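You operate a simulated robot arm through the tools that you are given. There is no shell and no other tool.

Carry out the task below with a simulated robot arm. There is one attempt and no reset: what you move stays moved.

JOB
Take the green spool and leave it on the low shelf of the orange bench. Put the blue card stand on the top of the orange bench away on the teal bench. Take the teal block and leave it in the hd scrap. Put the green tally board on the rubber mat on the green bench. Fetch the purple pad from the top of the orange bench and set it on the top of the small blue locker. Fetch the grey chock and set it on the top of the blue bench. Take the pink cloth from the top of the wooden bench and leave it on the top of the orange bench. Fetch the yellow sign and set it in the teal tray. Open the right black drawer, put the yellow pad in the inside of the right black drawer, then shut the drawer. Open the left green drawer. The order is free. Set down upright: blue card stand, teal block, yellow sign.

The check looks at the end state, three seconds after you hand in, the way a careful person would. Anything else that was tipped, shoved, dropped, spilled or broken makes it a failure. Flat cloth is picked up by pressing the open fingertips on it (5 to 10 N) and closing them slowly along it; thin cloth reads only 2 to 8 mm in the jaws.

ROBOT AND FRAMES
A 6-joint arm with a two-finger parallel gripper on a trunk, on a base that drives. Base frame: it is fixed to the floor where the robot stands at the start and does not move with it; the origin is under the middle of the robot, x ahead of it, y to its left, z up. Units: mm, degrees, N and s.
Its first joint turns from -166.0 to 166.0 degrees. Places, roughly: blue card stand [2750, -2500, 1000]; green spool (10x10x8 cm) [2800, -2400, 900]; green tally board (6x9x2 cm) [2300, -1200, 900]; grey chock (9x6x5 cm) [3700, -3900, 900]; inside of the right black drawer [4000, -5000, 700]; left green drawer [300, -2000, 700]; low shelf of the orange bench [2600, -1900, 200]; pink cloth (7x5x4 cm) [4000, -4900, 900]; purple pad (5x4x4 cm) [2300, -800, 900]; right black drawer [4000, -5100, 700]; rubber mat on the green bench (31x18 cm) [640, -2900, 860]; scrap (20x17 cm) [2580, -2320, 860]; teal bench [4900, -6800, 800]; teal block (5x4x5 cm) [2700, -1600, 900]; teal tray (20x15x5 cm) [2100, -5100, 900]; top of the blue bench [2100, -5200, 800]; top of the orange bench [2600, -1900, 800]; top of the small blue locker (23x14 cm) [2940, -2660, 1140]; yellow pad (7x5x4 cm) [4400, -6900, 500]; yellow sign [2500, -6250, 1000]. Payload 3.43 kg.
The tool frame sits at the grasp point between the pads (the TCP): z along the fingers, y along the line on which they close. The tips reach 34 mm beyond it. Largest opening 128 mm; finger width 24, thickness 12; the body of the gripper, 48 by 130 mm, starts 96 mm behind the TCP.
Orientation is told as [roll, pitch, yaw] about the base's x, y, z axes, in that order, counted from this pose: with the fingers straight down and closing along the base's y, the tool's x points along the base's -x, its y along +y and its z along -z.

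CONTROLS
- The arm moves only by the tool send_rows. Its argument "deltas" is a list of rows, each a list of 7 numbers: the finger opening in mm, from 0 to 128, then the shift along the base's x, y, z in mm, then the turn, a rotation vector about the base's x, y, z in degrees. In form: [[jaw, dx, dy, dz, rx, ry, rz], ...]. A call has 1 to 20 rows; each row shifts and turns the commanded pose from where the row before left it. Each row takes 0.2 s and may step no farther than 50 mm and 8.6 degrees from the row before; otherwise, or with a gripper value out of range, the whole call is refused. Where a pose cannot be reached the arm comes as near as it can. A force on the tool above 40 N (or 10 N above the force at the start of the call, whichever is more), or a blocked arm, ends the call early, and 0.2 s more pass. Each finger travels about 153 mm/s and halts on what it meets, pressing with about 39 N; the grip force reading is that of the motor and also rises with nothing between the fingers. The clock runs only during rows and for 0.2 s after the last one: add rows that do not move to give the fingers time. It gives the time, the measured TCP pose, the force on the tool (base axes), the opening and the grip force at its end, in the units of the frame above (readings bear some noise), with the torque about the TCP (base axes, N m) and any sound that the robot's microphone picked up.
- Cameras (640 x 400 px; columns grow to the right, rows downward): "scene" is now at [170.1, 202.5, 1250.5]; the picture's right is [-0.13, -0.99, 0.00], its down [-0.20, 0.03, -0.98] and it looks along [0.97, -0.13, -0.20] (base axes); focal length 270 px, centre (320, 200). "wrist" rides on the gripper at [76, -11, -160] in the tool frame; the picture's right is [0.15, 0.99, 0.00], its down [-0.88, 0.13, -0.46] and it looks along [-0.45, 0.07, 0.89] (tool axes); focal length 234 px, centre (320, 200). There is no depth. A picture from a camera that has moved, and an enlarged one, comes with that camera's place and axes in the base frame and with its lens. The place of the scene camera against the robot may be out by one fixed shift of up to 18 mm in any direction.
- snapshot(camera): a new picture of that camera. The clock stands still meanwhile.
- drive_base(legs): drives the robot by 1 to 6 legs, each [ahead, left, turn to the left] in mm, mm and degrees, along the robot's own axes; the way and the turn of a leg run together, so that a leg with both is an arc; at most 1500 mm and 180 degrees a leg. The arm and the cameras ride along, it lands a little off, and it stops where it bumps. It gives what a move gives.
- head_to(pan, tilt): turns the head with the scene camera to pan (to the left, within 143 degrees either way) and tilt (down, from -29 to 69), counted from straight ahead of the robot. It gives what a move gives.
- inspect(camera, box): a new picture of the part [left, top, right, bottom] of that camera's present view, enlarged. The clock stands still meanwhile.
- sign_off(): hands the job in; it is judged then, once.

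Places have to be worked out from the pictures, the camera data and where the tool is seen. Open the gripper and draw the arm clear of the work before you hand the job in, unless the task says otherwise.

The tools are called after "Call:" as a command line: name --pt "numbers of a row" for each row, then --argument value for the rest, lists and objects as JSON in quotes. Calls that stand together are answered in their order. send_rows: Moves the arm, as the interface text tells. Its arguments: {"type":"object","properties":{"deltas":{"type":"array","items":{"type":"array","items":{"type":"number"}}}},"required":["deltas"]} The other tools are called the same way: drive_base (legs) drives the base; head_to (pan, tilt) turns the head that bears the scene camera; snapshot (camera) takes a picture; inspect (camera, box) takes an enlarged picture of a part of a camera's view; sign_off () hands the job in.

At the start:

```text
t: 0.0
eef_pos: [673.5, 110.2, 1114.8]
ee_rot: [0.0, 0.1, 0.0]
force: [0.4, 0.2, 0.1]
moment: [-0.02, 0.02, 0.03]
gripper_width: 128.1
gripper_force: 0.0
robot x, y, heading: [-0.0, 2.3, 0.0]
head pan, tilt: [-7.5, 11.7]
```

scene: 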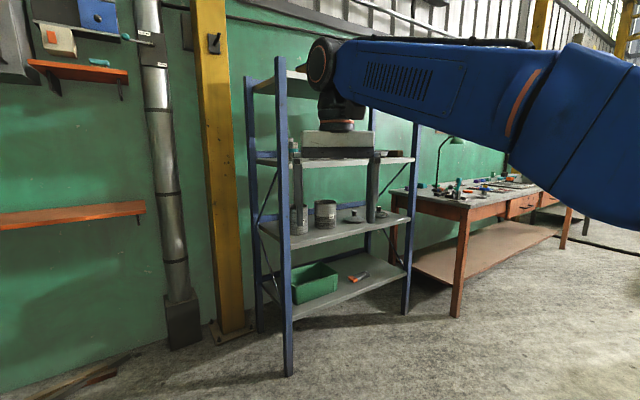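
wrist: 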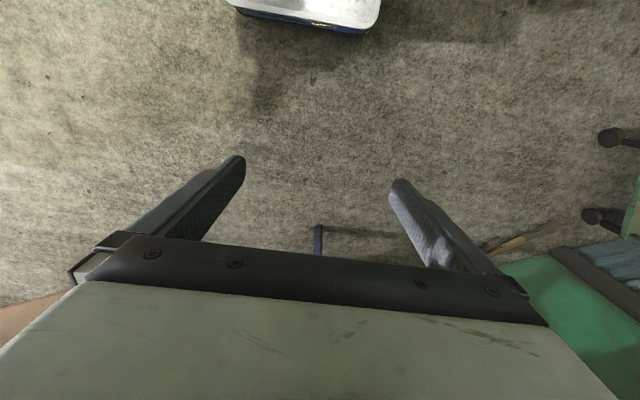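

I'll start by looking around to see the room layout before moving anything.

Call:
head_to --pan -45 --tilt 12

Call:
snapshot --camera "scene"

Call:
head_to --pan -100 --tilt 12

Call:
snapshot --camera "scene"

```text
t: 1.0
eef_pos: [673.9, 110.1, 1114.9]
ee_rot: [-0.1, -0.1, -0.1]
force: [-0.3, -0.3, 0.1]
moment: [0.02, 0.03, -0.01]
gripper_width: 127.8
gripper_force: 0.1
robot x, y, heading: [1.8, 3.3, 0.1]
head pan, tilt: [-45.0, 12.0]
```

```text
taken
camera scene: at [143.7, 148.9, 1250.0], right [-0.71, -0.71, 0.0], down [-0.15, 0.15, -0.98], along [0.69, -0.69, -0.21], focal length 270 px, centre (320, 200)
```

scene: 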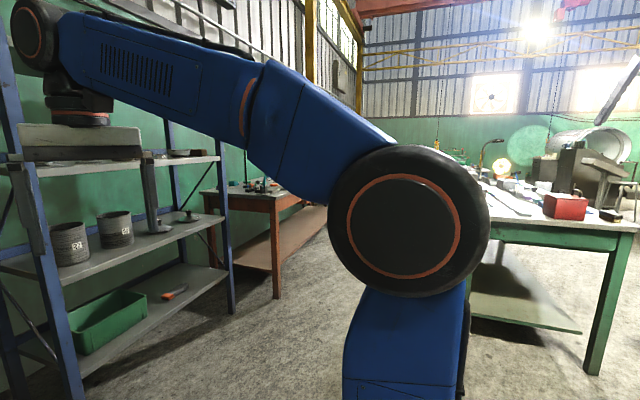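

```text
t: 2.3
eef_pos: [673.7, 109.4, 1114.6]
ee_rot: [0.0, 0.1, 0.0]
force: [-0.5, 0.4, 0.0]
moment: [0.01, -0.02, 0.01]
gripper_width: 128.2
gripper_force: 0.1
robot x, y, heading: [-1.7, 0.6, -0.1]
head pan, tilt: [-100.0, 12.0]
```

```text
taken
camera scene: at [61.6, 122.9, 1250.0], right [-0.98, 0.17, 0.0], down [0.04, 0.2, -0.98], along [-0.17, -0.96, -0.21], focal length 270 px, centre (320, 200)
```

scene: 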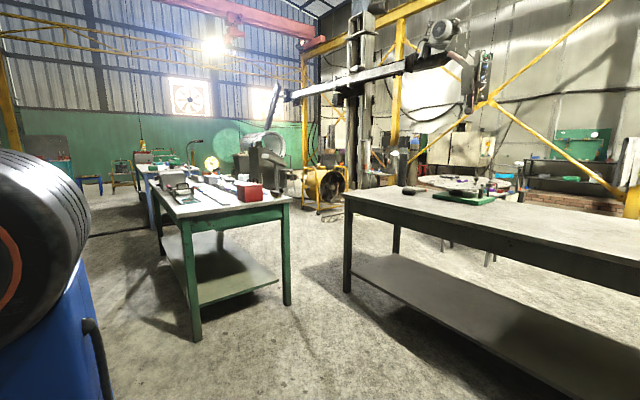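

The rack and orange bench run diagonally (front line from about [1807,-1038] to [2847,-3128], facing normal at ~26.5°). I drive to about 500 mm in front of the near part of the orange bench and face it.

Call:
drive_base --legs '[[700, -760, 0], [700, -760, 0], [0, 0, 26.5]]'

Call:
head_to --pan 0 --tilt 25

Call:
snapshot --camera "scene"

Call:
snapshot --camera "wrist"

```text
t: 13.9
eef_pos: [1967.8, -1081.7, 1115.5]
ee_rot: [-0.1, -0.1, 28.3]
force: [-0.5, 0.0, 0.3]
moment: [0.0, 0.0, -0.01]
gripper_width: 127.8
gripper_force: 0.0
robot x, y, heading: [1427.7, -1498.8, 28.3]
head pan, tilt: [-100.0, 12.0]
```

```text
t: 15.7
eef_pos: [1967.6, -1081.2, 1115.2]
ee_rot: [0.1, 0.1, 28.4]
force: [0.3, 1.0, 0.6]
moment: [0.0, 0.0, 0.01]
gripper_width: 127.9
gripper_force: 0.0
robot x, y, heading: [1425.6, -1495.6, 28.7]
head pan, tilt: [0.0, 25.0]
```

```text
taken
camera scene: at [1472.1, -1228.0, 1228.9], right [0.47, -0.88, 0.0], down [-0.37, -0.2, -0.91], along [0.8, 0.43, -0.42], focal length 270 px, centre (320, 200)
```

scene: 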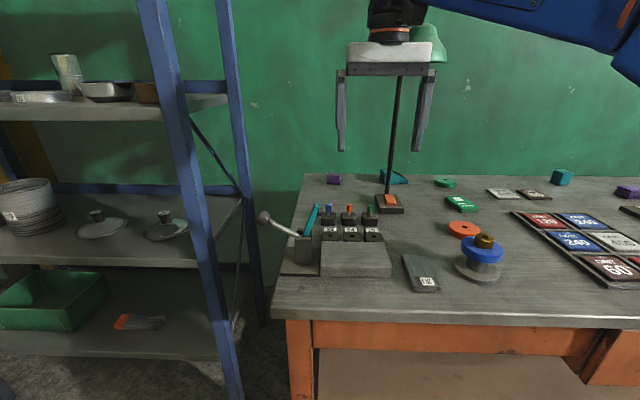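

```text
taken
camera wrist: at [1905.5, -1127.6, 1274.9], right [-0.6, 0.8, 0.0], down [0.71, 0.53, 0.46], along [0.37, 0.27, -0.89], focal length 234 px, centre (320, 200)
```

wrist: 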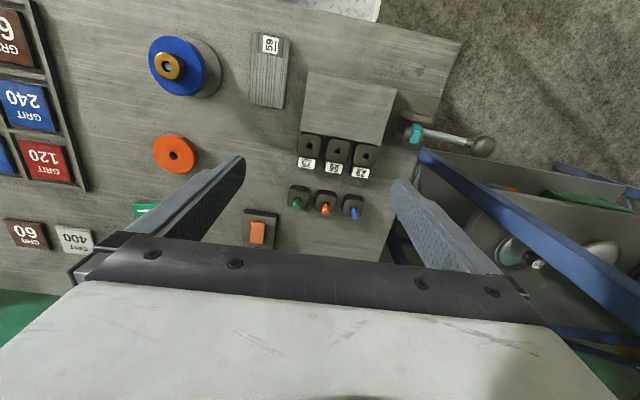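

The bench is in view: purple pad at back left, green tally board at mid, teal block farther right. I zoom in for detail.

Call:
inspect --camera "scene" --box '[270, 140, 490, 300]'

Call:
inspect --camera "scene" --box '[420, 140, 640, 300]'

Call:
head_to --pan -45 --tilt 25

Call:
snapshot --camera "scene"

```text
2.50 times, centred on (380, 220) of scene
camera zoom: at [1472.1, -1228.0, 1228.9], right [0.47, -0.88, 0.0], down [-0.37, -0.2, -0.91], along [0.8, 0.43, -0.42], focal length 676 px, centre (170, 150)
```

zoom: 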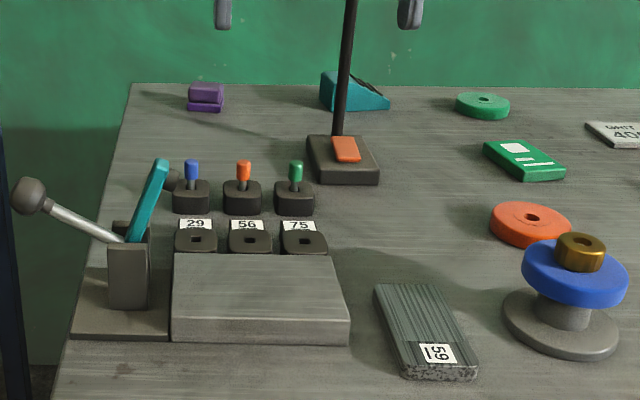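

```text
2.50 times, centred on (530, 220) of scene
camera zoom: at [1472.1, -1228.0, 1228.9], right [0.47, -0.88, 0.0], down [-0.37, -0.2, -0.91], along [0.8, 0.43, -0.42], focal length 676 px, centre (-205, 150)
```

zoom: 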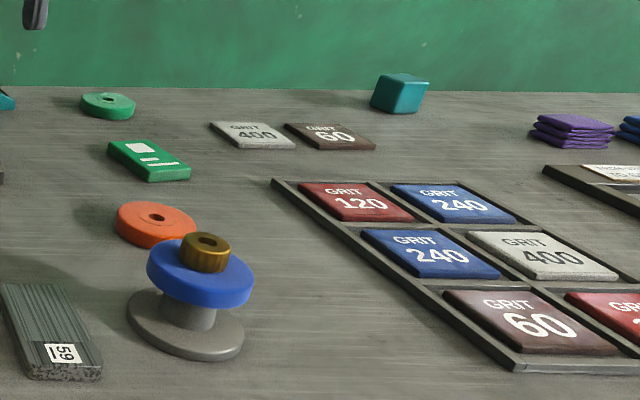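

```text
t: 16.8
eef_pos: [1969.2, -1081.9, 1115.4]
ee_rot: [0.0, 0.1, 28.3]
force: [0.9, 0.3, 0.0]
moment: [0.0, 0.02, 0.03]
gripper_width: 127.9
gripper_force: 0.0
robot x, y, heading: [1425.3, -1499.2, 28.3]
head pan, tilt: [-45.0, 25.0]
```

```text
taken
camera scene: at [1479.3, -1298.0, 1228.9], right [-0.29, -0.96, 0.0], down [-0.41, 0.12, -0.91], along [0.87, -0.26, -0.42], focal length 270 px, centre (320, 200)
```

scene: 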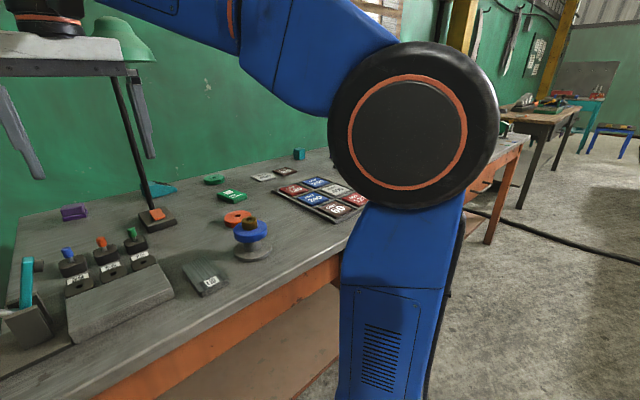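

The purple pad (back-left) and tally board are identified; next I look down to see how big my base is relative to the bench front.

Call:
head_to --pan 10 --tilt 69

Call:
snapshot --camera "scene"

Call:
head_to --pan 90 --tilt 60

Call:
snapshot --camera "scene"

```text
t: 18.0
eef_pos: [1968.1, -1081.7, 1115.3]
ee_rot: [0.0, 0.1, 28.2]
force: [-0.6, 0.5, 0.4]
moment: [-0.03, 0.02, 0.03]
gripper_width: 127.8
gripper_force: 0.0
robot x, y, heading: [1425.6, -1497.0, 28.4]
head pan, tilt: [10.0, 68.8]
```

```text
taken
camera scene: at [1434.9, -1236.9, 1169.5], right [0.62, -0.79, 0.0], down [-0.73, -0.58, -0.36], along [0.28, 0.22, -0.93], focal length 270 px, centre (320, 200)
```

scene: 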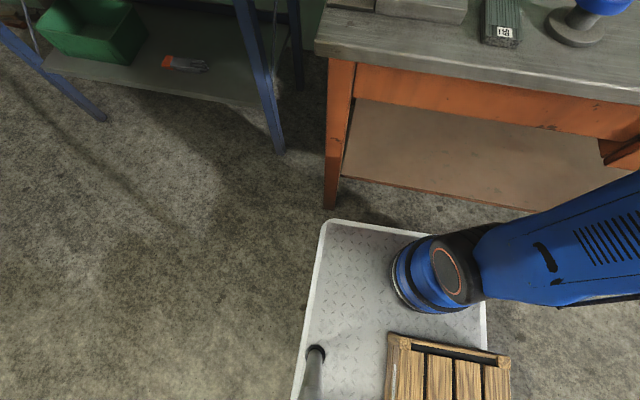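

```text
t: 19.5
eef_pos: [1968.6, -1081.3, 1115.3]
ee_rot: [0.0, 0.0, 28.2]
force: [-0.2, 0.7, 0.1]
moment: [0.02, 0.03, 0.0]
gripper_width: 127.8
gripper_force: 0.0
robot x, y, heading: [1426.5, -1495.3, 28.3]
head pan, tilt: [90.0, 60.0]
```

```text
taken
camera scene: at [1359.4, -1212.9, 1178.8], right [0.88, 0.47, 0.0], down [0.41, -0.76, -0.5], along [-0.24, 0.44, -0.87], focal length 270 px, centre (320, 200)
```

scene: 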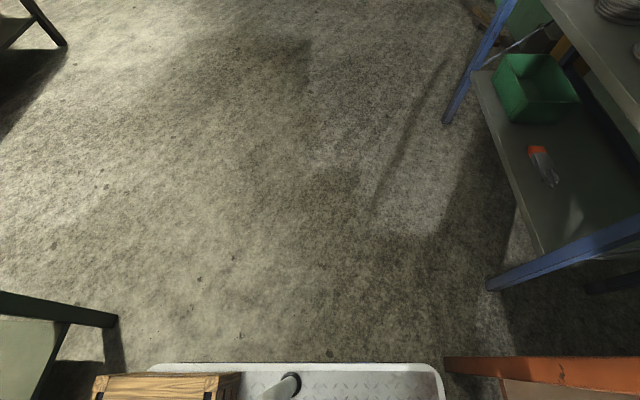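

I check where the arm's first joint sits on the platform by looking toward the arm's root.

Call:
head_to --pan -60 --tilt 69

Call:
snapshot --camera "scene"

Call:
head_to --pan -110 --tilt 55

Call:
snapshot --camera "scene"

```text
t: 21.9
eef_pos: [1968.9, -1082.6, 1115.7]
ee_rot: [0.0, 0.0, 28.3]
force: [-0.2, 0.5, -0.1]
moment: [-0.01, 0.02, 0.0]
gripper_width: 128.3
gripper_force: 0.1
robot x, y, heading: [1429.7, -1499.3, 28.5]
head pan, tilt: [-60.0, 68.8]
```

```text
taken
camera scene: at [1438.6, -1301.0, 1169.4], right [-0.52, -0.85, 0.0], down [-0.79, 0.49, -0.36], along [0.31, -0.19, -0.93], focal length 270 px, centre (320, 200)
```

scene: 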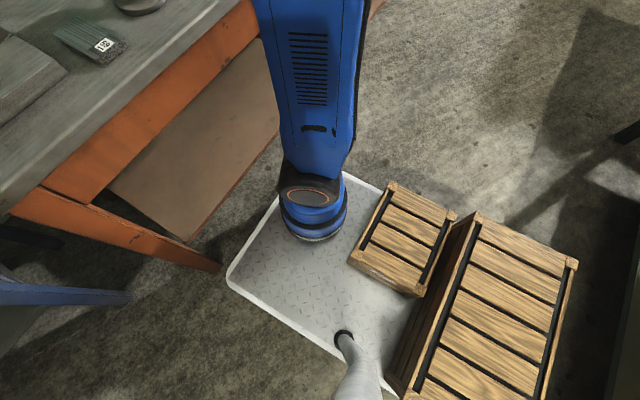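

```text
t: 23.1
eef_pos: [1967.4, -1081.6, 1114.2]
ee_rot: [0.0, -0.1, 28.3]
force: [0.1, 0.0, 0.0]
moment: [-0.02, 0.0, 0.0]
gripper_width: 128.0
gripper_force: 0.1
robot x, y, heading: [1426.8, -1497.7, 28.1]
head pan, tilt: [-110.0, 55.0]
```

```text
taken
camera scene: at [1401.5, -1342.9, 1184.9], right [-0.99, -0.15, 0.0], down [-0.12, 0.81, -0.57], along [0.08, -0.57, -0.82], focal length 270 px, centre (320, 200)
```

scene: 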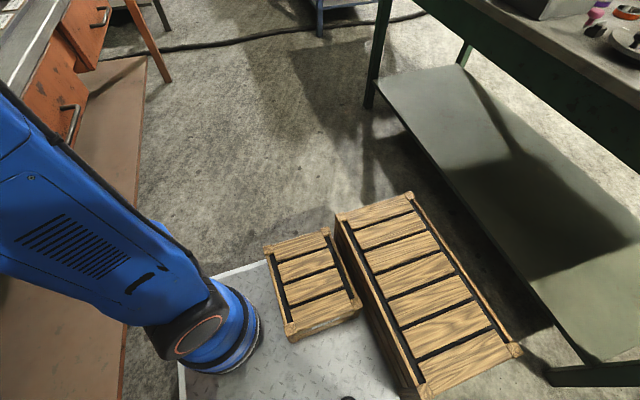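

The arm stands ~227 mm ahead of the robot's origin, so the whole bench depth is reachable. I tuck the arm in and raise it, then slide left along the bench to face the purple pad clear of the lamp.

Call:
send_rows --pt "128 -20 -36 25 0 0 0" --pt "128 -20 -36 25 0 0 0" --pt "128 -20 -36 25 0 0 0" --pt "128 -20 -36 25 0 0 0" --pt "128 -20 -36 25 0 0 0"

Call:
drive_base --legs '[[30, 240, -1.8]]'

Call:
head_to --pan -5 --tilt 28

Call:
snapshot --camera "scene"

Call:
snapshot --camera "wrist"

```text
t: 24.3
eef_pos: [1883.5, -1245.3, 1151.8]
ee_rot: [0.2, -0.6, 28.3]
force: [0.4, 0.2, -0.6]
moment: [-0.07, 0.06, -0.03]
gripper_width: 128.0
gripper_force: 0.0
out of reach, approached as far as the arm can: row 3, 4, 5
robot x, y, heading: [1426.8, -1497.0, 28.3]
head pan, tilt: [-110.0, 55.0]
```

```text
t: 26.0
eef_pos: [1807.9, -1034.9, 1153.3]
ee_rot: [0.2, -0.5, 26.5]
force: [0.6, -0.2, 1.1]
moment: [0.03, 0.01, 0.0]
gripper_width: 128.0
gripper_force: 0.0
robot x, y, heading: [1344.4, -1277.4, 27.0]
head pan, tilt: [-110.0, 55.0]
```

```text
t: 27.9
eef_pos: [1807.7, -1035.2, 1153.2]
ee_rot: [0.2, -0.5, 26.6]
force: [0.2, 0.0, -0.2]
moment: [0.01, -0.02, 0.01]
gripper_width: 128.0
gripper_force: 0.1
robot x, y, heading: [1344.6, -1274.2, 26.5]
head pan, tilt: [-5.0, 28.0]
```

```text
taken
camera scene: at [1400.4, -1013.7, 1224.1], right [0.37, -0.93, 0.0], down [-0.44, -0.17, -0.88], along [0.82, 0.32, -0.47], focal length 270 px, centre (320, 200)
```

scene: 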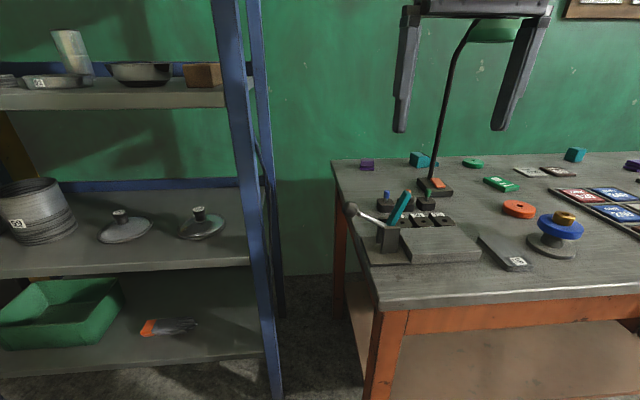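

```text
taken
camera wrist: at [1742.6, -1081.3, 1312.0], right [-0.57, 0.82, 0.0], down [0.73, 0.51, 0.47], along [0.38, 0.27, -0.89], focal length 234 px, centre (320, 200)
```

wrist: 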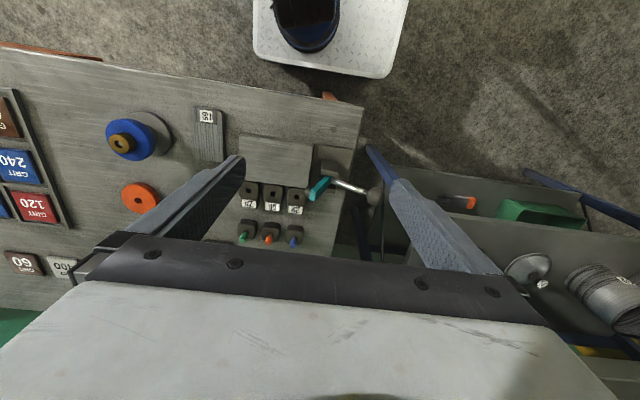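

The pad is at about [2340,-825]. I extend the arm over it at about z 1050, passing ~190 mm left of the lamp.

Call:
send_rows --pt "128 44.3 17.5 -8 0 0 0" --pt "128 44.3 17.5 -8 0 0 0" --pt "128 44.3 17.5 -8 0 0 0" --pt "128 44.3 17.5 -8 0 0 0" --pt "128 44.3 17.5 -8 0 0 0" --pt "128 44.3 17.5 -8 0 0 0" --pt "128 44.3 17.5 -8 0 0 0" --pt "128 44.3 17.5 -8 0 0 0" --pt "128 44.3 17.5 -8 0 0 0" --pt "128 44.3 17.5 -8 0 0 0" --pt "128 44.3 17.5 -8 0 0 0" --pt "128 44.3 17.5 -8 0 0 0"

Call:
snapshot --camera "wrist"

Call:
snapshot --camera "scene"

```text
t: 30.7
eef_pos: [2296.2, -848.7, 1061.3]
ee_rot: [0.2, -3.2, 26.6]
force: [-0.5, -1.2, 0.9]
moment: [0.02, -0.05, 0.0]
gripper_width: 127.9
gripper_force: 0.0
out of reach, approached as far as the arm can: row 11, 12
robot x, y, heading: [1330.8, -1277.2, 26.8]
head pan, tilt: [-5.0, 28.0]
stopped in row 12: the arm was blocked; the commanded pose is now the measured one
```

```text
taken
camera wrist: at [2225.2, -896.8, 1216.1], right [-0.57, 0.82, -0.01], down [0.7, 0.5, 0.51], along [0.42, 0.29, -0.86], focal length 234 px, centre (320, 200)
```

wrist: 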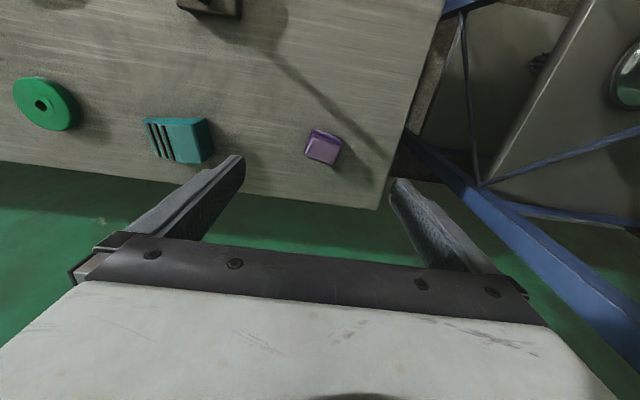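

```text
taken
camera scene: at [1306.2, -1057.7, 1256.7], right [0.37, -0.93, -0.01], down [-0.37, -0.14, -0.92], along [0.85, 0.34, -0.4], focal length 270 px, centre (320, 200)
```

scene: 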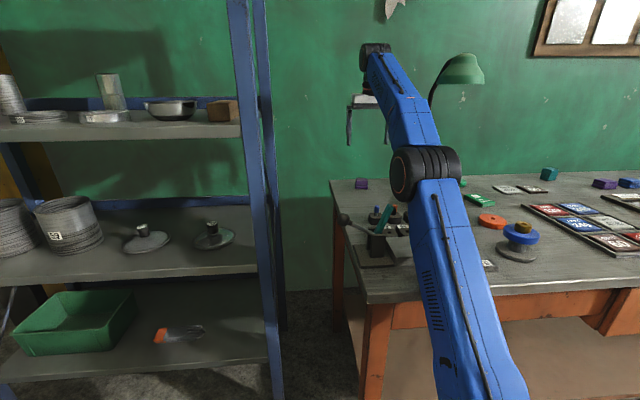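

The arm was blocked: the upper arm apparently leaned into the bench edge and the robot tilted slightly back. I retract right away and check the attitude.

Call:
send_rows --pt "128 -40 -16 12 0 0 0" --pt "128 -44 -17.5 12 0 0 0" --pt "128 -44 -17.5 12 0 0 0" --pt "128 -44 -17.5 12 0 0 0"

Call:
snapshot --camera "scene"

```text
t: 31.7
eef_pos: [2164.8, -895.3, 1055.6]
ee_rot: [0.2, -0.2, 26.6]
force: [0.8, 0.7, -1.9]
moment: [-0.05, 0.09, -0.02]
gripper_width: 128.0
gripper_force: 0.2
robot x, y, heading: [1341.2, -1275.1, 26.7]
head pan, tilt: [-5.0, 28.0]
```

```text
taken
camera scene: at [1396.3, -1014.4, 1224.0], right [0.37, -0.93, 0.0], down [-0.44, -0.17, -0.88], along [0.82, 0.33, -0.47], focal length 270 px, centre (320, 200)
```

scene: 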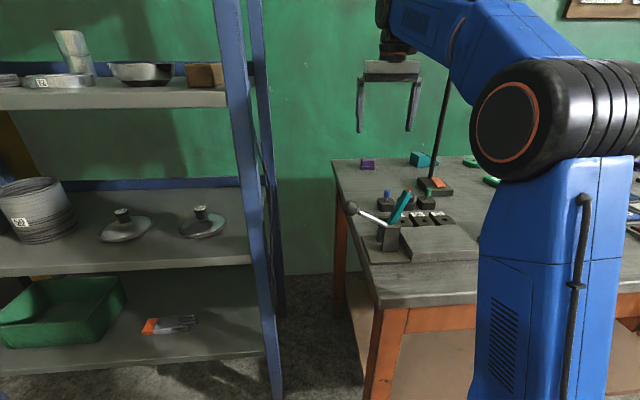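

The posture is level again. I tilt the tool 25° forward (gaining reach without leaning the arm) while here, and read the pose.

Call:
send_rows --pt "128 0 0 0 0 0 0" --pt "128 0 0 10 3.72 -7.46 0" --pt "128 0 0 10 3.72 -7.46 0" --pt "128 0 0 10 3.72 -7.46 0" --pt "128 0 0 0 0 0 0"

Call:
snapshot --camera "wrist"

```text
t: 32.9
eef_pos: [2163.6, -896.9, 1086.3]
ee_rot: [0.0, -25.5, 26.6]
force: [-0.2, -0.5, -0.6]
moment: [-0.02, -0.01, -0.01]
gripper_width: 128.0
gripper_force: 0.2
robot x, y, heading: [1339.6, -1274.4, 26.8]
head pan, tilt: [-5.0, 28.0]
```

```text
taken
camera wrist: at [2044.9, -968.9, 1198.4], right [-0.56, 0.82, -0.06], down [0.48, 0.38, 0.79], along [0.67, 0.42, -0.61], focal length 234 px, centre (320, 200)
```

wrist: 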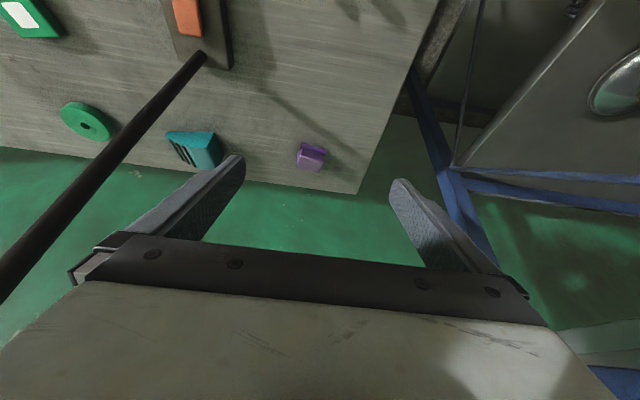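

Triangulating two wrist views puts the pad centre at about [2319,-826,853] (bench top ≈ 833). I move to a hover 120 mm back along the tilted tool axis and check again.

Call:
send_rows --pt "128 25 11 -26 0 0 0" --pt "128 25 11 -26 0 0 0" --pt "128 25 11 -26 0 0 0" --pt "128 26 11 -28 0 0 0" --pt "128 0 0 0 0 0 0"

Call:
snapshot --camera "wrist"

Call:
snapshot --camera "scene"

```text
t: 34.1
eef_pos: [2263.3, -853.3, 978.3]
ee_rot: [0.2, -25.3, 26.7]
force: [-0.3, -0.7, 0.6]
moment: [0.0, -0.03, 0.02]
gripper_width: 128.1
gripper_force: 0.2
robot x, y, heading: [1340.9, -1273.2, 26.8]
head pan, tilt: [-5.0, 28.0]
```

```text
taken
camera wrist: at [2144.8, -925.2, 1091.5], right [-0.56, 0.82, -0.06], down [0.48, 0.39, 0.79], along [0.67, 0.42, -0.61], focal length 234 px, centre (320, 200)
```

wrist: 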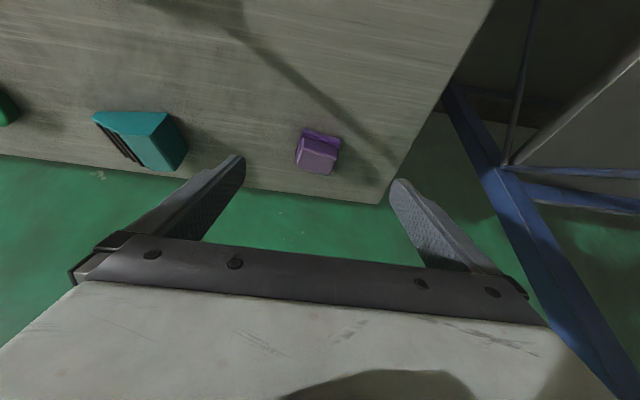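

```text
taken
camera scene: at [1394.1, -1015.5, 1224.1], right [0.37, -0.93, 0.0], down [-0.44, -0.17, -0.88], along [0.82, 0.33, -0.47], focal length 270 px, centre (320, 200)
```

scene: 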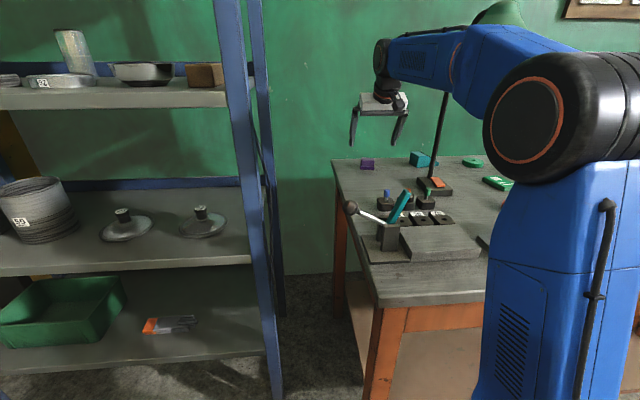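

The pad is centred between the fingers. I descend along the tool axis to about z 872 and then close gently.

Call:
send_rows --pt "128 13 6.5 -26.5 0 0 0" --pt "128 13 6.5 -26.5 0 0 0" --pt "128 13 6.5 -26.5 0 0 0" --pt "128 13 6.5 -25 0 0 0" --pt "128 0 0 0 0 0 0"

Call:
snapshot --camera "wrist"

```text
t: 35.1
eef_pos: [2314.0, -829.5, 885.7]
ee_rot: [0.1, -25.9, 26.7]
force: [-11.8, -4.3, 16.1]
moment: [-1.13, -0.15, -0.82]
gripper_width: 127.5
gripper_force: 0.0
robot x, y, heading: [1342.0, -1276.1, 26.8]
head pan, tilt: [-5.0, 28.0]
stopped in row 5: the force on the tool passed its limit at 77 N (the readings are from after the stop); the commanded pose is now the measured one
```

```text
taken
camera wrist: at [2193.4, -902.3, 996.8], right [-0.56, 0.82, -0.06], down [0.47, 0.38, 0.79], along [0.68, 0.42, -0.6], focal length 234 px, centre (320, 200)
```

wrist: 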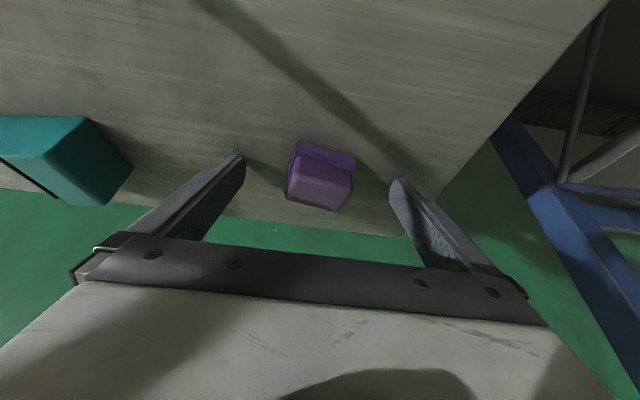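

The tips touched the bench (so its top is ≈850); the pad lies between the fingers. I lift 4 mm and close.

Call:
send_rows --pt "128 0 0 4 0 0 0" --pt "90 0 0 0 0 0 0" --pt "60 0 0 0 0 0 0" --pt "40 0 0 0 0 0 0" --pt "20 0 0 0 0 0 0" --pt "20 0 0 0 0 0 0"

Call:
snapshot --camera "wrist"

```text
t: 36.5
eef_pos: [2313.4, -829.0, 887.7]
ee_rot: [0.1, -25.7, 26.8]
force: [1.2, -0.5, -0.8]
moment: [-0.02, 0.02, -0.03]
gripper_width: 48.7
gripper_force: 38.8
robot x, y, heading: [1341.4, -1274.1, 26.6]
head pan, tilt: [-5.0, 28.0]
```

```text
taken
camera wrist: at [2194.9, -901.5, 998.2], right [-0.56, 0.82, -0.06], down [0.47, 0.38, 0.79], along [0.68, 0.42, -0.61], focal length 234 px, centre (320, 200)
```

wrist: 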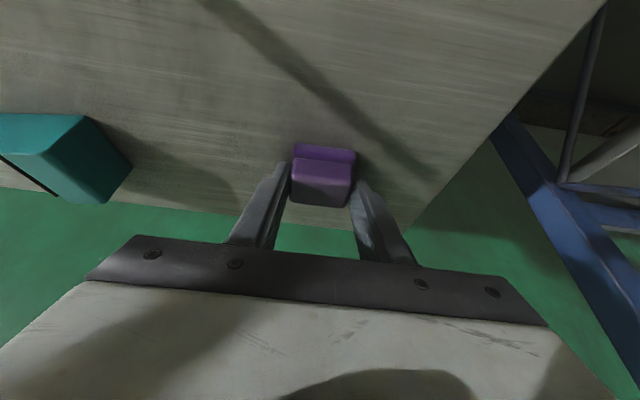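

The pad is gripped (48.7 mm). I lift straight up, then retract and untilt.

Call:
send_rows --pt "20 0 0 30 0 0 0" --pt "20 0 0 40 0 0 0" --pt "20 -20 -10 40 0 0 0" --pt "20 -40 -20 30 0 0 0" --pt "20 -42 -21 20 0 0 0" --pt "20 -42 -21 20 0 0 0" --pt "20 -42 -21 20 -3.72 7.46 0" --pt "20 -42 -21 20 -3.72 7.46 0" --pt "20 -42 -21 10 -3.72 7.46 0" --pt "20 -42 -21 0 0 0 0" --pt "20 -42 -21 0 0 0 0" --pt "20 -42 -21 0 0 0 0" --pt "20 0 0 0 0 0 0"

Call:
snapshot --camera "wrist"

```text
refused: row 4 steps farther than a row can; nothing moved
```

```text
taken
camera wrist: at [2194.9, -901.5, 998.2], right [-0.56, 0.82, -0.06], down [0.47, 0.38, 0.79], along [0.68, 0.42, -0.61], focal length 234 px, centre (320, 200)
```

wrist: 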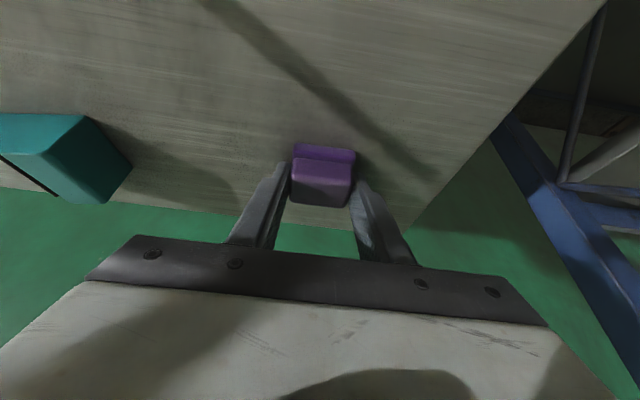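

A row exceeded 50 mm; I resend with smaller steps.

Call:
send_rows --pt "20 0 0 30 0 0 0" --pt "20 0 0 40 0 0 0" --pt "20 -20 -10 40 0 0 0" --pt "20 -35 -17 28 0 0 0" --pt "20 -38 -19 20 0 0 0" --pt "20 -38 -19 20 0 0 0" --pt "20 -38 -19 20 -3.72 7.46 0" --pt "20 -38 -19 20 -3.72 7.46 0" --pt "20 -38 -19 10 -3.72 7.46 0" --pt "20 -40 -20 0 0 0 0" --pt "20 -40 -20 0 0 0 0" --pt "20 -40 -20 0 0 0 0" --pt "20 0 0 0 0 0 0"

Call:
snapshot --camera "wrist"

Call:
head_to --pan -60 --tilt 20

Call:
snapshot --camera "scene"

```text
t: 39.3
eef_pos: [1947.8, -1009.1, 1111.9]
ee_rot: [0.2, -0.7, 26.6]
force: [0.5, 0.1, -0.1]
moment: [-0.01, -0.01, -0.03]
gripper_width: 20.0
gripper_force: 0.1
robot x, y, heading: [1337.4, -1276.1, 26.8]
head pan, tilt: [-5.0, 28.0]
```

```text
taken
camera wrist: at [1882.8, -1056.7, 1272.4], right [-0.57, 0.82, 0.0], down [0.72, 0.51, 0.47], along [0.38, 0.27, -0.88], focal length 234 px, centre (320, 200)
```

wrist: 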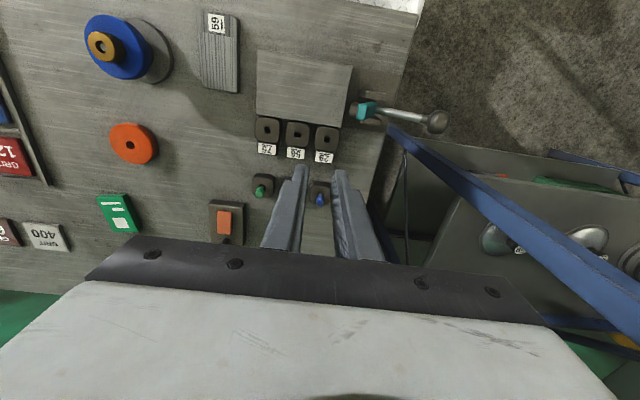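

```text
t: 40.6
eef_pos: [1948.6, -1010.5, 1113.9]
ee_rot: [0.1, -0.6, 26.6]
force: [-0.4, -0.5, -0.9]
moment: [-0.01, 0.02, -0.01]
gripper_width: 19.8
gripper_force: 0.0
robot x, y, heading: [1338.7, -1276.0, 26.4]
head pan, tilt: [-60.0, 20.0]
```

```text
taken
camera scene: at [1386.9, -1100.5, 1237.0], right [-0.55, -0.84, 0.0], down [-0.29, 0.19, -0.94], along [0.79, -0.52, -0.34], focal length 270 px, centre (320, 200)
```

scene: 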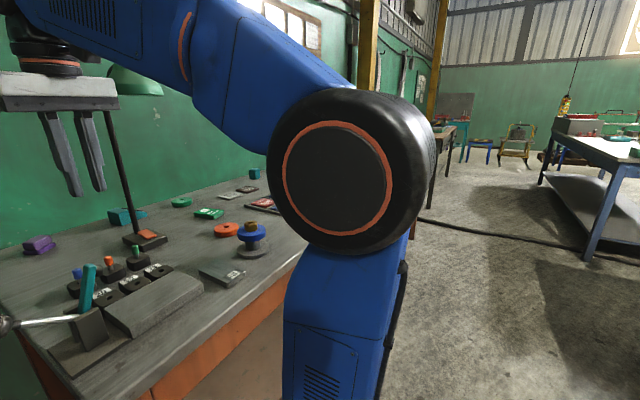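

The jaws came back empty—the pad slipped. I look at where it is now.

Call:
head_to --pan 0 --tilt 25

Call:
inspect --camera "scene" --box '[320, 120, 480, 220]'

```text
t: 41.9
eef_pos: [1948.8, -1011.6, 1113.8]
ee_rot: [0.2, -0.7, 26.6]
force: [-0.1, 0.2, 0.2]
moment: [-0.01, 0.0, -0.01]
gripper_width: 20.0
gripper_force: 0.0
robot x, y, heading: [1340.7, -1275.1, 26.5]
head pan, tilt: [0.0, 25.0]
```

```text
4.00 times, centred on (400, 170) of scene
camera zoom: at [1391.5, -1008.0, 1228.9], right [0.45, -0.89, 0.0], down [-0.38, -0.19, -0.91], along [0.81, 0.41, -0.42], focal length 1082 px, centre (0, 320)
```

zoom: 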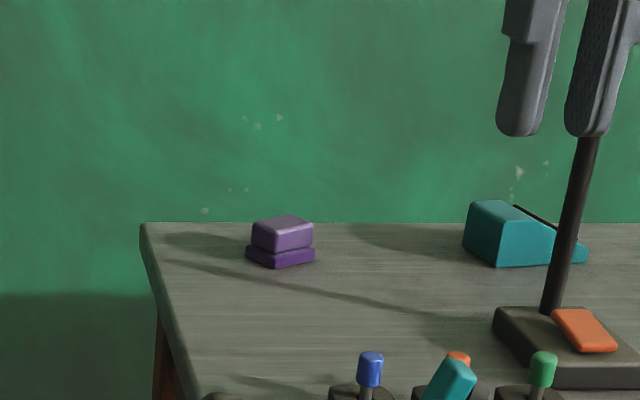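

The pad stands upright but slightly shifted; it has a wider foot and narrower top, so the tips probably held only the foot. I go back to hover, tilted, to re-grasp on the upper body.

Call:
send_rows --pt "128 39 19.7 -17 0 0 0" --pt "128 39 19.7 -17 3.72 -7.46 0" --pt "128 39 19.7 -17 3.72 -7.46 0" --pt "128 39 19.7 -17 3.72 -7.46 0" --pt "128 39 19.7 -17 0 0 0" --pt "128 39 19.7 -17 0 0 0" --pt "128 39 19.7 -17 0 0 0" --pt "128 39 19.7 -17 0 0 0" --pt "128 0 0 0 0 0 0"

Call:
snapshot --camera "wrist"

Call:
inspect --camera "wrist" --box '[240, 100, 400, 200]'

```text
t: 43.9
eef_pos: [2261.9, -855.5, 976.8]
ee_rot: [0.1, -25.6, 26.7]
force: [-0.6, 0.6, -0.9]
moment: [-0.01, -0.02, -0.02]
gripper_width: 127.9
gripper_force: 0.1
robot x, y, heading: [1341.6, -1274.0, 26.6]
head pan, tilt: [0.0, 25.0]
```

```text
taken
camera wrist: at [2141.8, -927.9, 1089.6], right [-0.56, 0.82, -0.06], down [0.47, 0.38, 0.79], along [0.68, 0.42, -0.61], focal length 234 px, centre (320, 200)
```

wrist: 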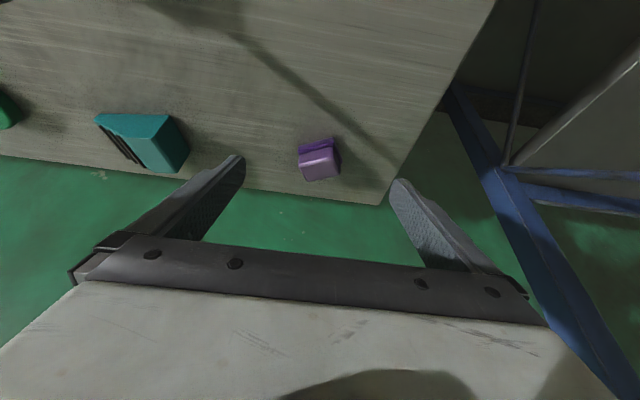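

```text
4.00 times, centred on (320, 150) of wrist
camera zoom: at [2141.8, -927.9, 1089.6], right [-0.56, 0.82, -0.06], down [0.47, 0.38, 0.79], along [0.68, 0.42, -0.61], focal length 937 px, centre (320, 400)
```

zoom: 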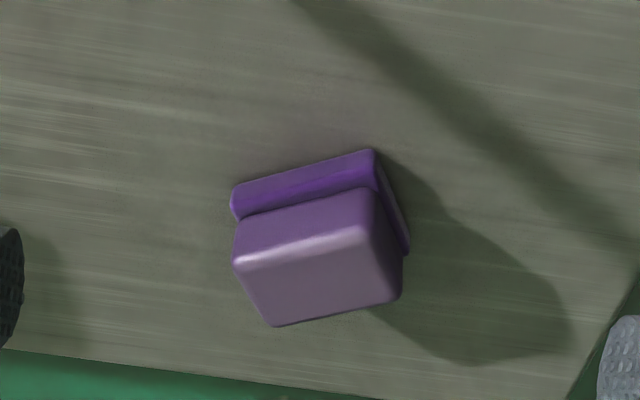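

The pad is turned ~28° relative to the fingers (long edge at ~145°), centre ≈[2317,-824]. I yaw the tool +28° and re-hover.

Call:
send_rows --pt "128 6.4 -2.3 4 0 0 7" --pt "128 6.4 -2.3 4 0 0 7" --pt "128 6.4 -2.3 1 0 0 7" --pt "128 6.4 -2.3 0 0 0 7" --pt "128 0 0 0 0 0 0"

Call:
snapshot --camera "wrist"

Call:
inspect --camera "wrist" --box '[240, 100, 400, 200]'

```text
t: 45.1
eef_pos: [2287.2, -863.1, 987.8]
ee_rot: [0.1, -25.7, 54.8]
force: [-0.1, 0.6, 0.5]
moment: [0.01, -0.02, 0.0]
gripper_width: 127.7
gripper_force: 0.0
robot x, y, heading: [1339.4, -1273.7, 26.5]
head pan, tilt: [0.0, 25.0]
```

```text
taken
camera wrist: at [2214.9, -982.5, 1099.5], right [-0.88, 0.46, -0.06], down [0.24, 0.56, 0.79], along [0.4, 0.69, -0.61], focal length 234 px, centre (320, 200)
```

wrist: 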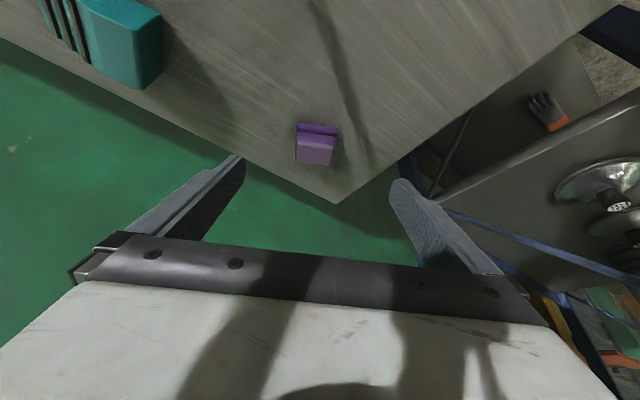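

```text
4.00 times, centred on (320, 150) of wrist
camera zoom: at [2214.9, -982.5, 1099.5], right [-0.88, 0.46, -0.06], down [0.24, 0.56, 0.79], along [0.4, 0.69, -0.61], focal length 937 px, centre (320, 400)
```

zoom: 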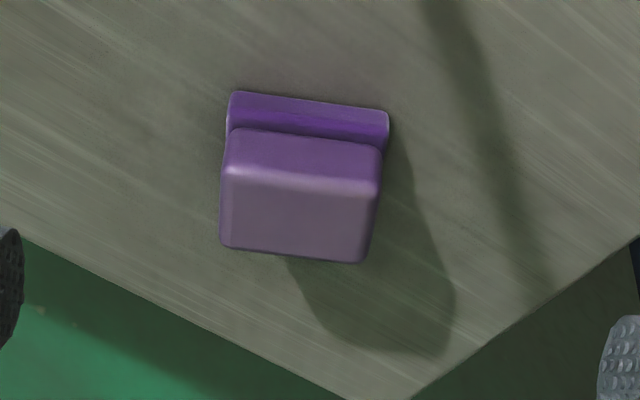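

Alignment is now good (pad edge 146°, jaw axis 145°). I descend along the tool to z≈896 and close on the upper block.

Call:
send_rows --pt "128 6.7 7.9 -23 0 0 0" --pt "128 6.7 7.9 -23 0 0 0" --pt "128 6.7 7.9 -23 0 0 0" --pt "128 6.7 7.9 -23 0 0 0" --pt "128 0 0 0 0 0 0" --pt "90 0 0 0 0 0 0" --pt "60 0 0 0 0 0 0" --pt "40 0 0 0 0 0 0" --pt "25 0 0 0 0 0 0" --pt "25 0 0 0 0 0 0"

Call:
inspect --camera "wrist" --box '[200, 100, 440, 250]'

```text
t: 47.3
eef_pos: [2312.5, -830.4, 896.0]
ee_rot: [0.1, -25.7, 54.8]
force: [-1.6, -0.5, -0.5]
moment: [0.01, 0.0, 0.01]
gripper_width: 48.5
gripper_force: 39.2
robot x, y, heading: [1337.7, -1278.7, 26.7]
head pan, tilt: [0.0, 25.0]
```

```text
2.67 times, centred on (320, 175) of wrist
camera zoom: at [2241.9, -949.8, 1007.5], right [-0.88, 0.46, -0.06], down [0.24, 0.56, 0.79], along [0.4, 0.69, -0.61], focal length 624 px, centre (320, 267)
```

zoom: 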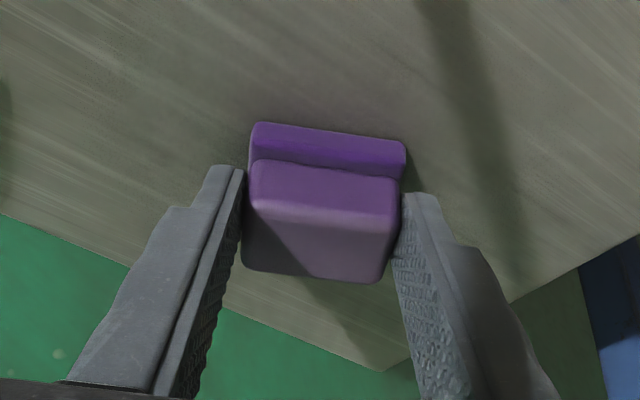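

It is gripped at 48.5 mm, well aligned. I lift slowly and check the width.

Call:
send_rows --pt "25 0 0 5 0 0 0" --pt "25 0 0 10 0 0 0" --pt "25 0 0 15 0 0 0" --pt "25 0 0 20 0 0 0" --pt "25 0 0 0 0 0 0"

Call:
snapshot --camera "wrist"

```text
t: 48.5
eef_pos: [2312.8, -831.3, 945.9]
ee_rot: [0.1, -25.7, 54.6]
force: [-1.0, -0.2, -0.8]
moment: [-0.01, -0.03, -0.02]
gripper_width: 48.6
gripper_force: 39.0
robot x, y, heading: [1338.0, -1275.7, 26.7]
head pan, tilt: [0.0, 25.0]
```

```text
taken
camera wrist: at [2242.5, -950.2, 1057.3], right [-0.88, 0.46, -0.06], down [0.24, 0.56, 0.79], along [0.4, 0.69, -0.61], focal length 234 px, centre (320, 200)
```

wrist: 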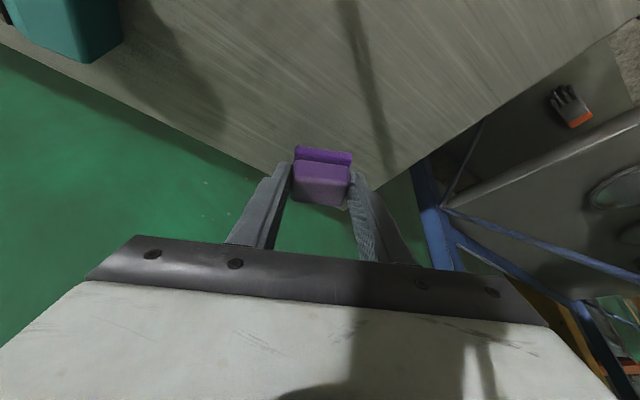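

The pad is held. I raise it, keeping the tilt, and pull back toward the robot while yawing back.

Call:
send_rows --pt "25 0 0 35 0 0 0" --pt "25 0 0 35 0 0 0" --pt "25 -38.3 -15.1 15 0 0 0" --pt "25 -38.3 -15.1 15 0 0 0" --pt "25 -38.3 -15.1 15 0 0 -7" --pt "25 -38.3 -15.1 15 0 0 -7" --pt "25 -38.3 -15.1 15 0 0 -7" --pt "25 -38.3 -15.1 15 0 0 -7" --pt "25 -38.3 -15.1 15 0 0 0" --pt "25 -38.3 -15.1 15 0 0 0" --pt "25 -38.3 -15.1 15 0 0 0" --pt "25 -38.3 -15.1 15 0 0 0" --pt "25 -38.3 -15.1 14 0 0 0" --pt "25 0 0 0 0 0 0"

Call:
snapshot --camera "wrist"

```text
t: 51.5
eef_pos: [1890.9, -997.4, 1180.7]
ee_rot: [0.1, -25.7, 26.5]
force: [-0.4, 0.4, 0.5]
moment: [0.0, -0.01, 0.03]
gripper_width: 48.4
gripper_force: 38.7
robot x, y, heading: [1339.0, -1277.1, 26.3]
head pan, tilt: [0.0, 25.0]
```

```text
taken
camera wrist: at [1770.7, -1069.1, 1291.7], right [-0.56, 0.82, -0.06], down [0.47, 0.38, 0.79], along [0.68, 0.42, -0.61], focal length 234 px, centre (320, 200)
```

wrist: 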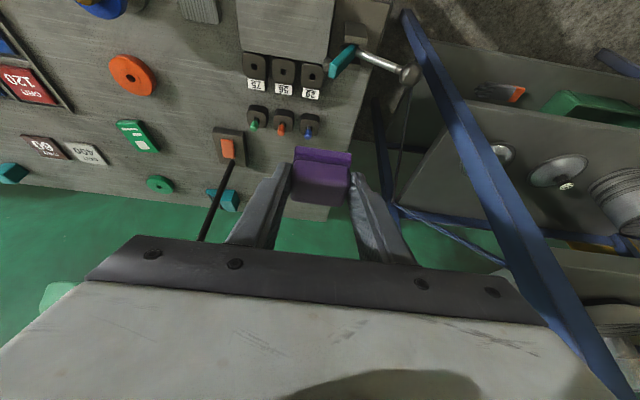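

Still held. I back off so the gripper is clear of the bench edge and slide right along it toward the locker.

Call:
drive_base --legs '[[-170, 0, 0], [0, -1400, 0]]'

Call:
head_to --pan -20 --tilt 15

Call:
snapshot --camera "scene"

Call:
head_to --pan 20 --tilt 25

Call:
snapshot --camera "scene"

```text
t: 59.6
eef_pos: [2373.8, -2337.0, 1179.2]
ee_rot: [0.0, -25.6, 26.7]
force: [-0.6, -0.2, -0.8]
moment: [0.01, 0.01, -0.04]
gripper_width: 48.4
gripper_force: 39.1
robot x, y, heading: [1821.3, -2616.3, 26.5]
head pan, tilt: [0.0, 25.0]
```

```text
t: 60.4
eef_pos: [2373.6, -2336.8, 1180.5]
ee_rot: [0.1, -25.7, 26.7]
force: [-0.7, -0.1, 0.3]
moment: [0.03, -0.02, 0.0]
gripper_width: 48.5
gripper_force: 39.1
robot x, y, heading: [1820.2, -2616.2, 26.8]
head pan, tilt: [-20.0, 15.0]
```

```text
taken
camera scene: at [1885.3, -2379.2, 1245.1], right [0.12, -0.99, 0.0], down [-0.26, -0.03, -0.97], along [0.96, 0.11, -0.26], focal length 270 px, centre (320, 200)
```

scene: 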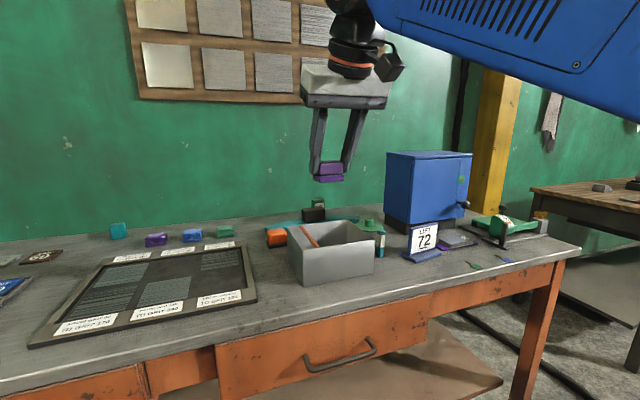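

```text
t: 61.5
eef_pos: [2373.6, -2337.6, 1180.1]
ee_rot: [0.2, -25.7, 26.7]
force: [0.6, 0.7, -0.2]
moment: [0.0, 0.0, 0.01]
gripper_width: 48.4
gripper_force: 39.1
robot x, y, heading: [1819.0, -2620.2, 26.7]
head pan, tilt: [20.0, 25.0]
```

```text
taken
camera scene: at [1855.8, -2323.1, 1228.9], right [0.73, -0.69, 0.0], down [-0.29, -0.31, -0.91], along [0.62, 0.66, -0.42], focal length 270 px, centre (320, 200)
```

scene: 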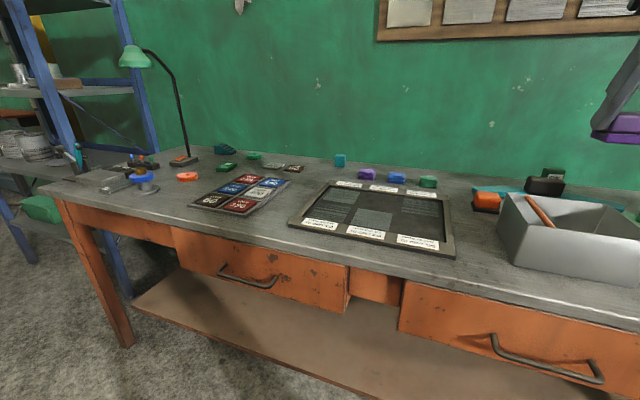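

The locker, card stand and grey box are visible. I zoom in on them.

Call:
head_to --pan -20 --tilt 15

Call:
inspect --camera "scene" --box '[260, 130, 420, 300]'

Call:
inspect --camera "scene" --box '[370, 140, 570, 290]'

```text
t: 62.6
eef_pos: [2373.0, -2338.1, 1180.6]
ee_rot: [0.1, -25.7, 26.7]
force: [-0.1, -0.6, -0.7]
moment: [0.02, 0.03, -0.02]
gripper_width: 48.7
gripper_force: 39.2
robot x, y, heading: [1822.4, -2615.9, 26.7]
head pan, tilt: [-20.0, 15.0]
```

```text
2.35 times, centred on (340, 215) of scene
camera zoom: at [1885.3, -2379.2, 1245.1], right [0.12, -0.99, 0.0], down [-0.26, -0.03, -0.97], along [0.96, 0.11, -0.26], focal length 636 px, centre (273, 165)
```

zoom: 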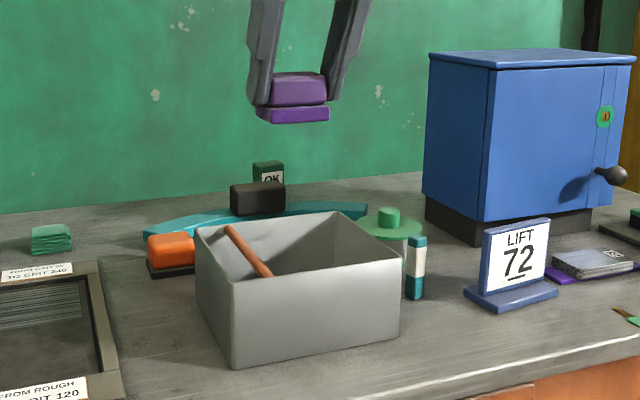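

```text
2.67 times, centred on (470, 215) of scene
camera zoom: at [1885.3, -2379.2, 1245.1], right [0.12, -0.99, 0.0], down [-0.26, -0.03, -0.97], along [0.96, 0.11, -0.26], focal length 721 px, centre (-80, 160)
```

zoom: 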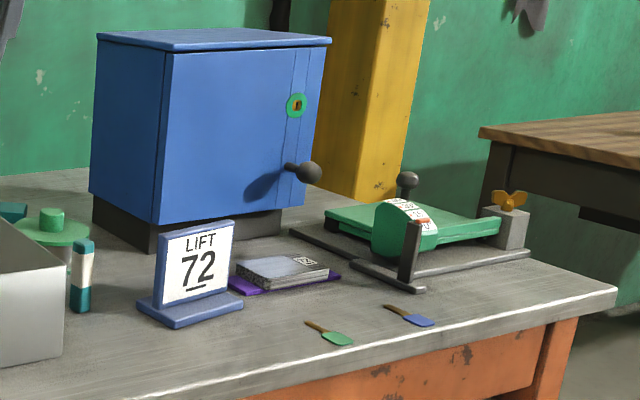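

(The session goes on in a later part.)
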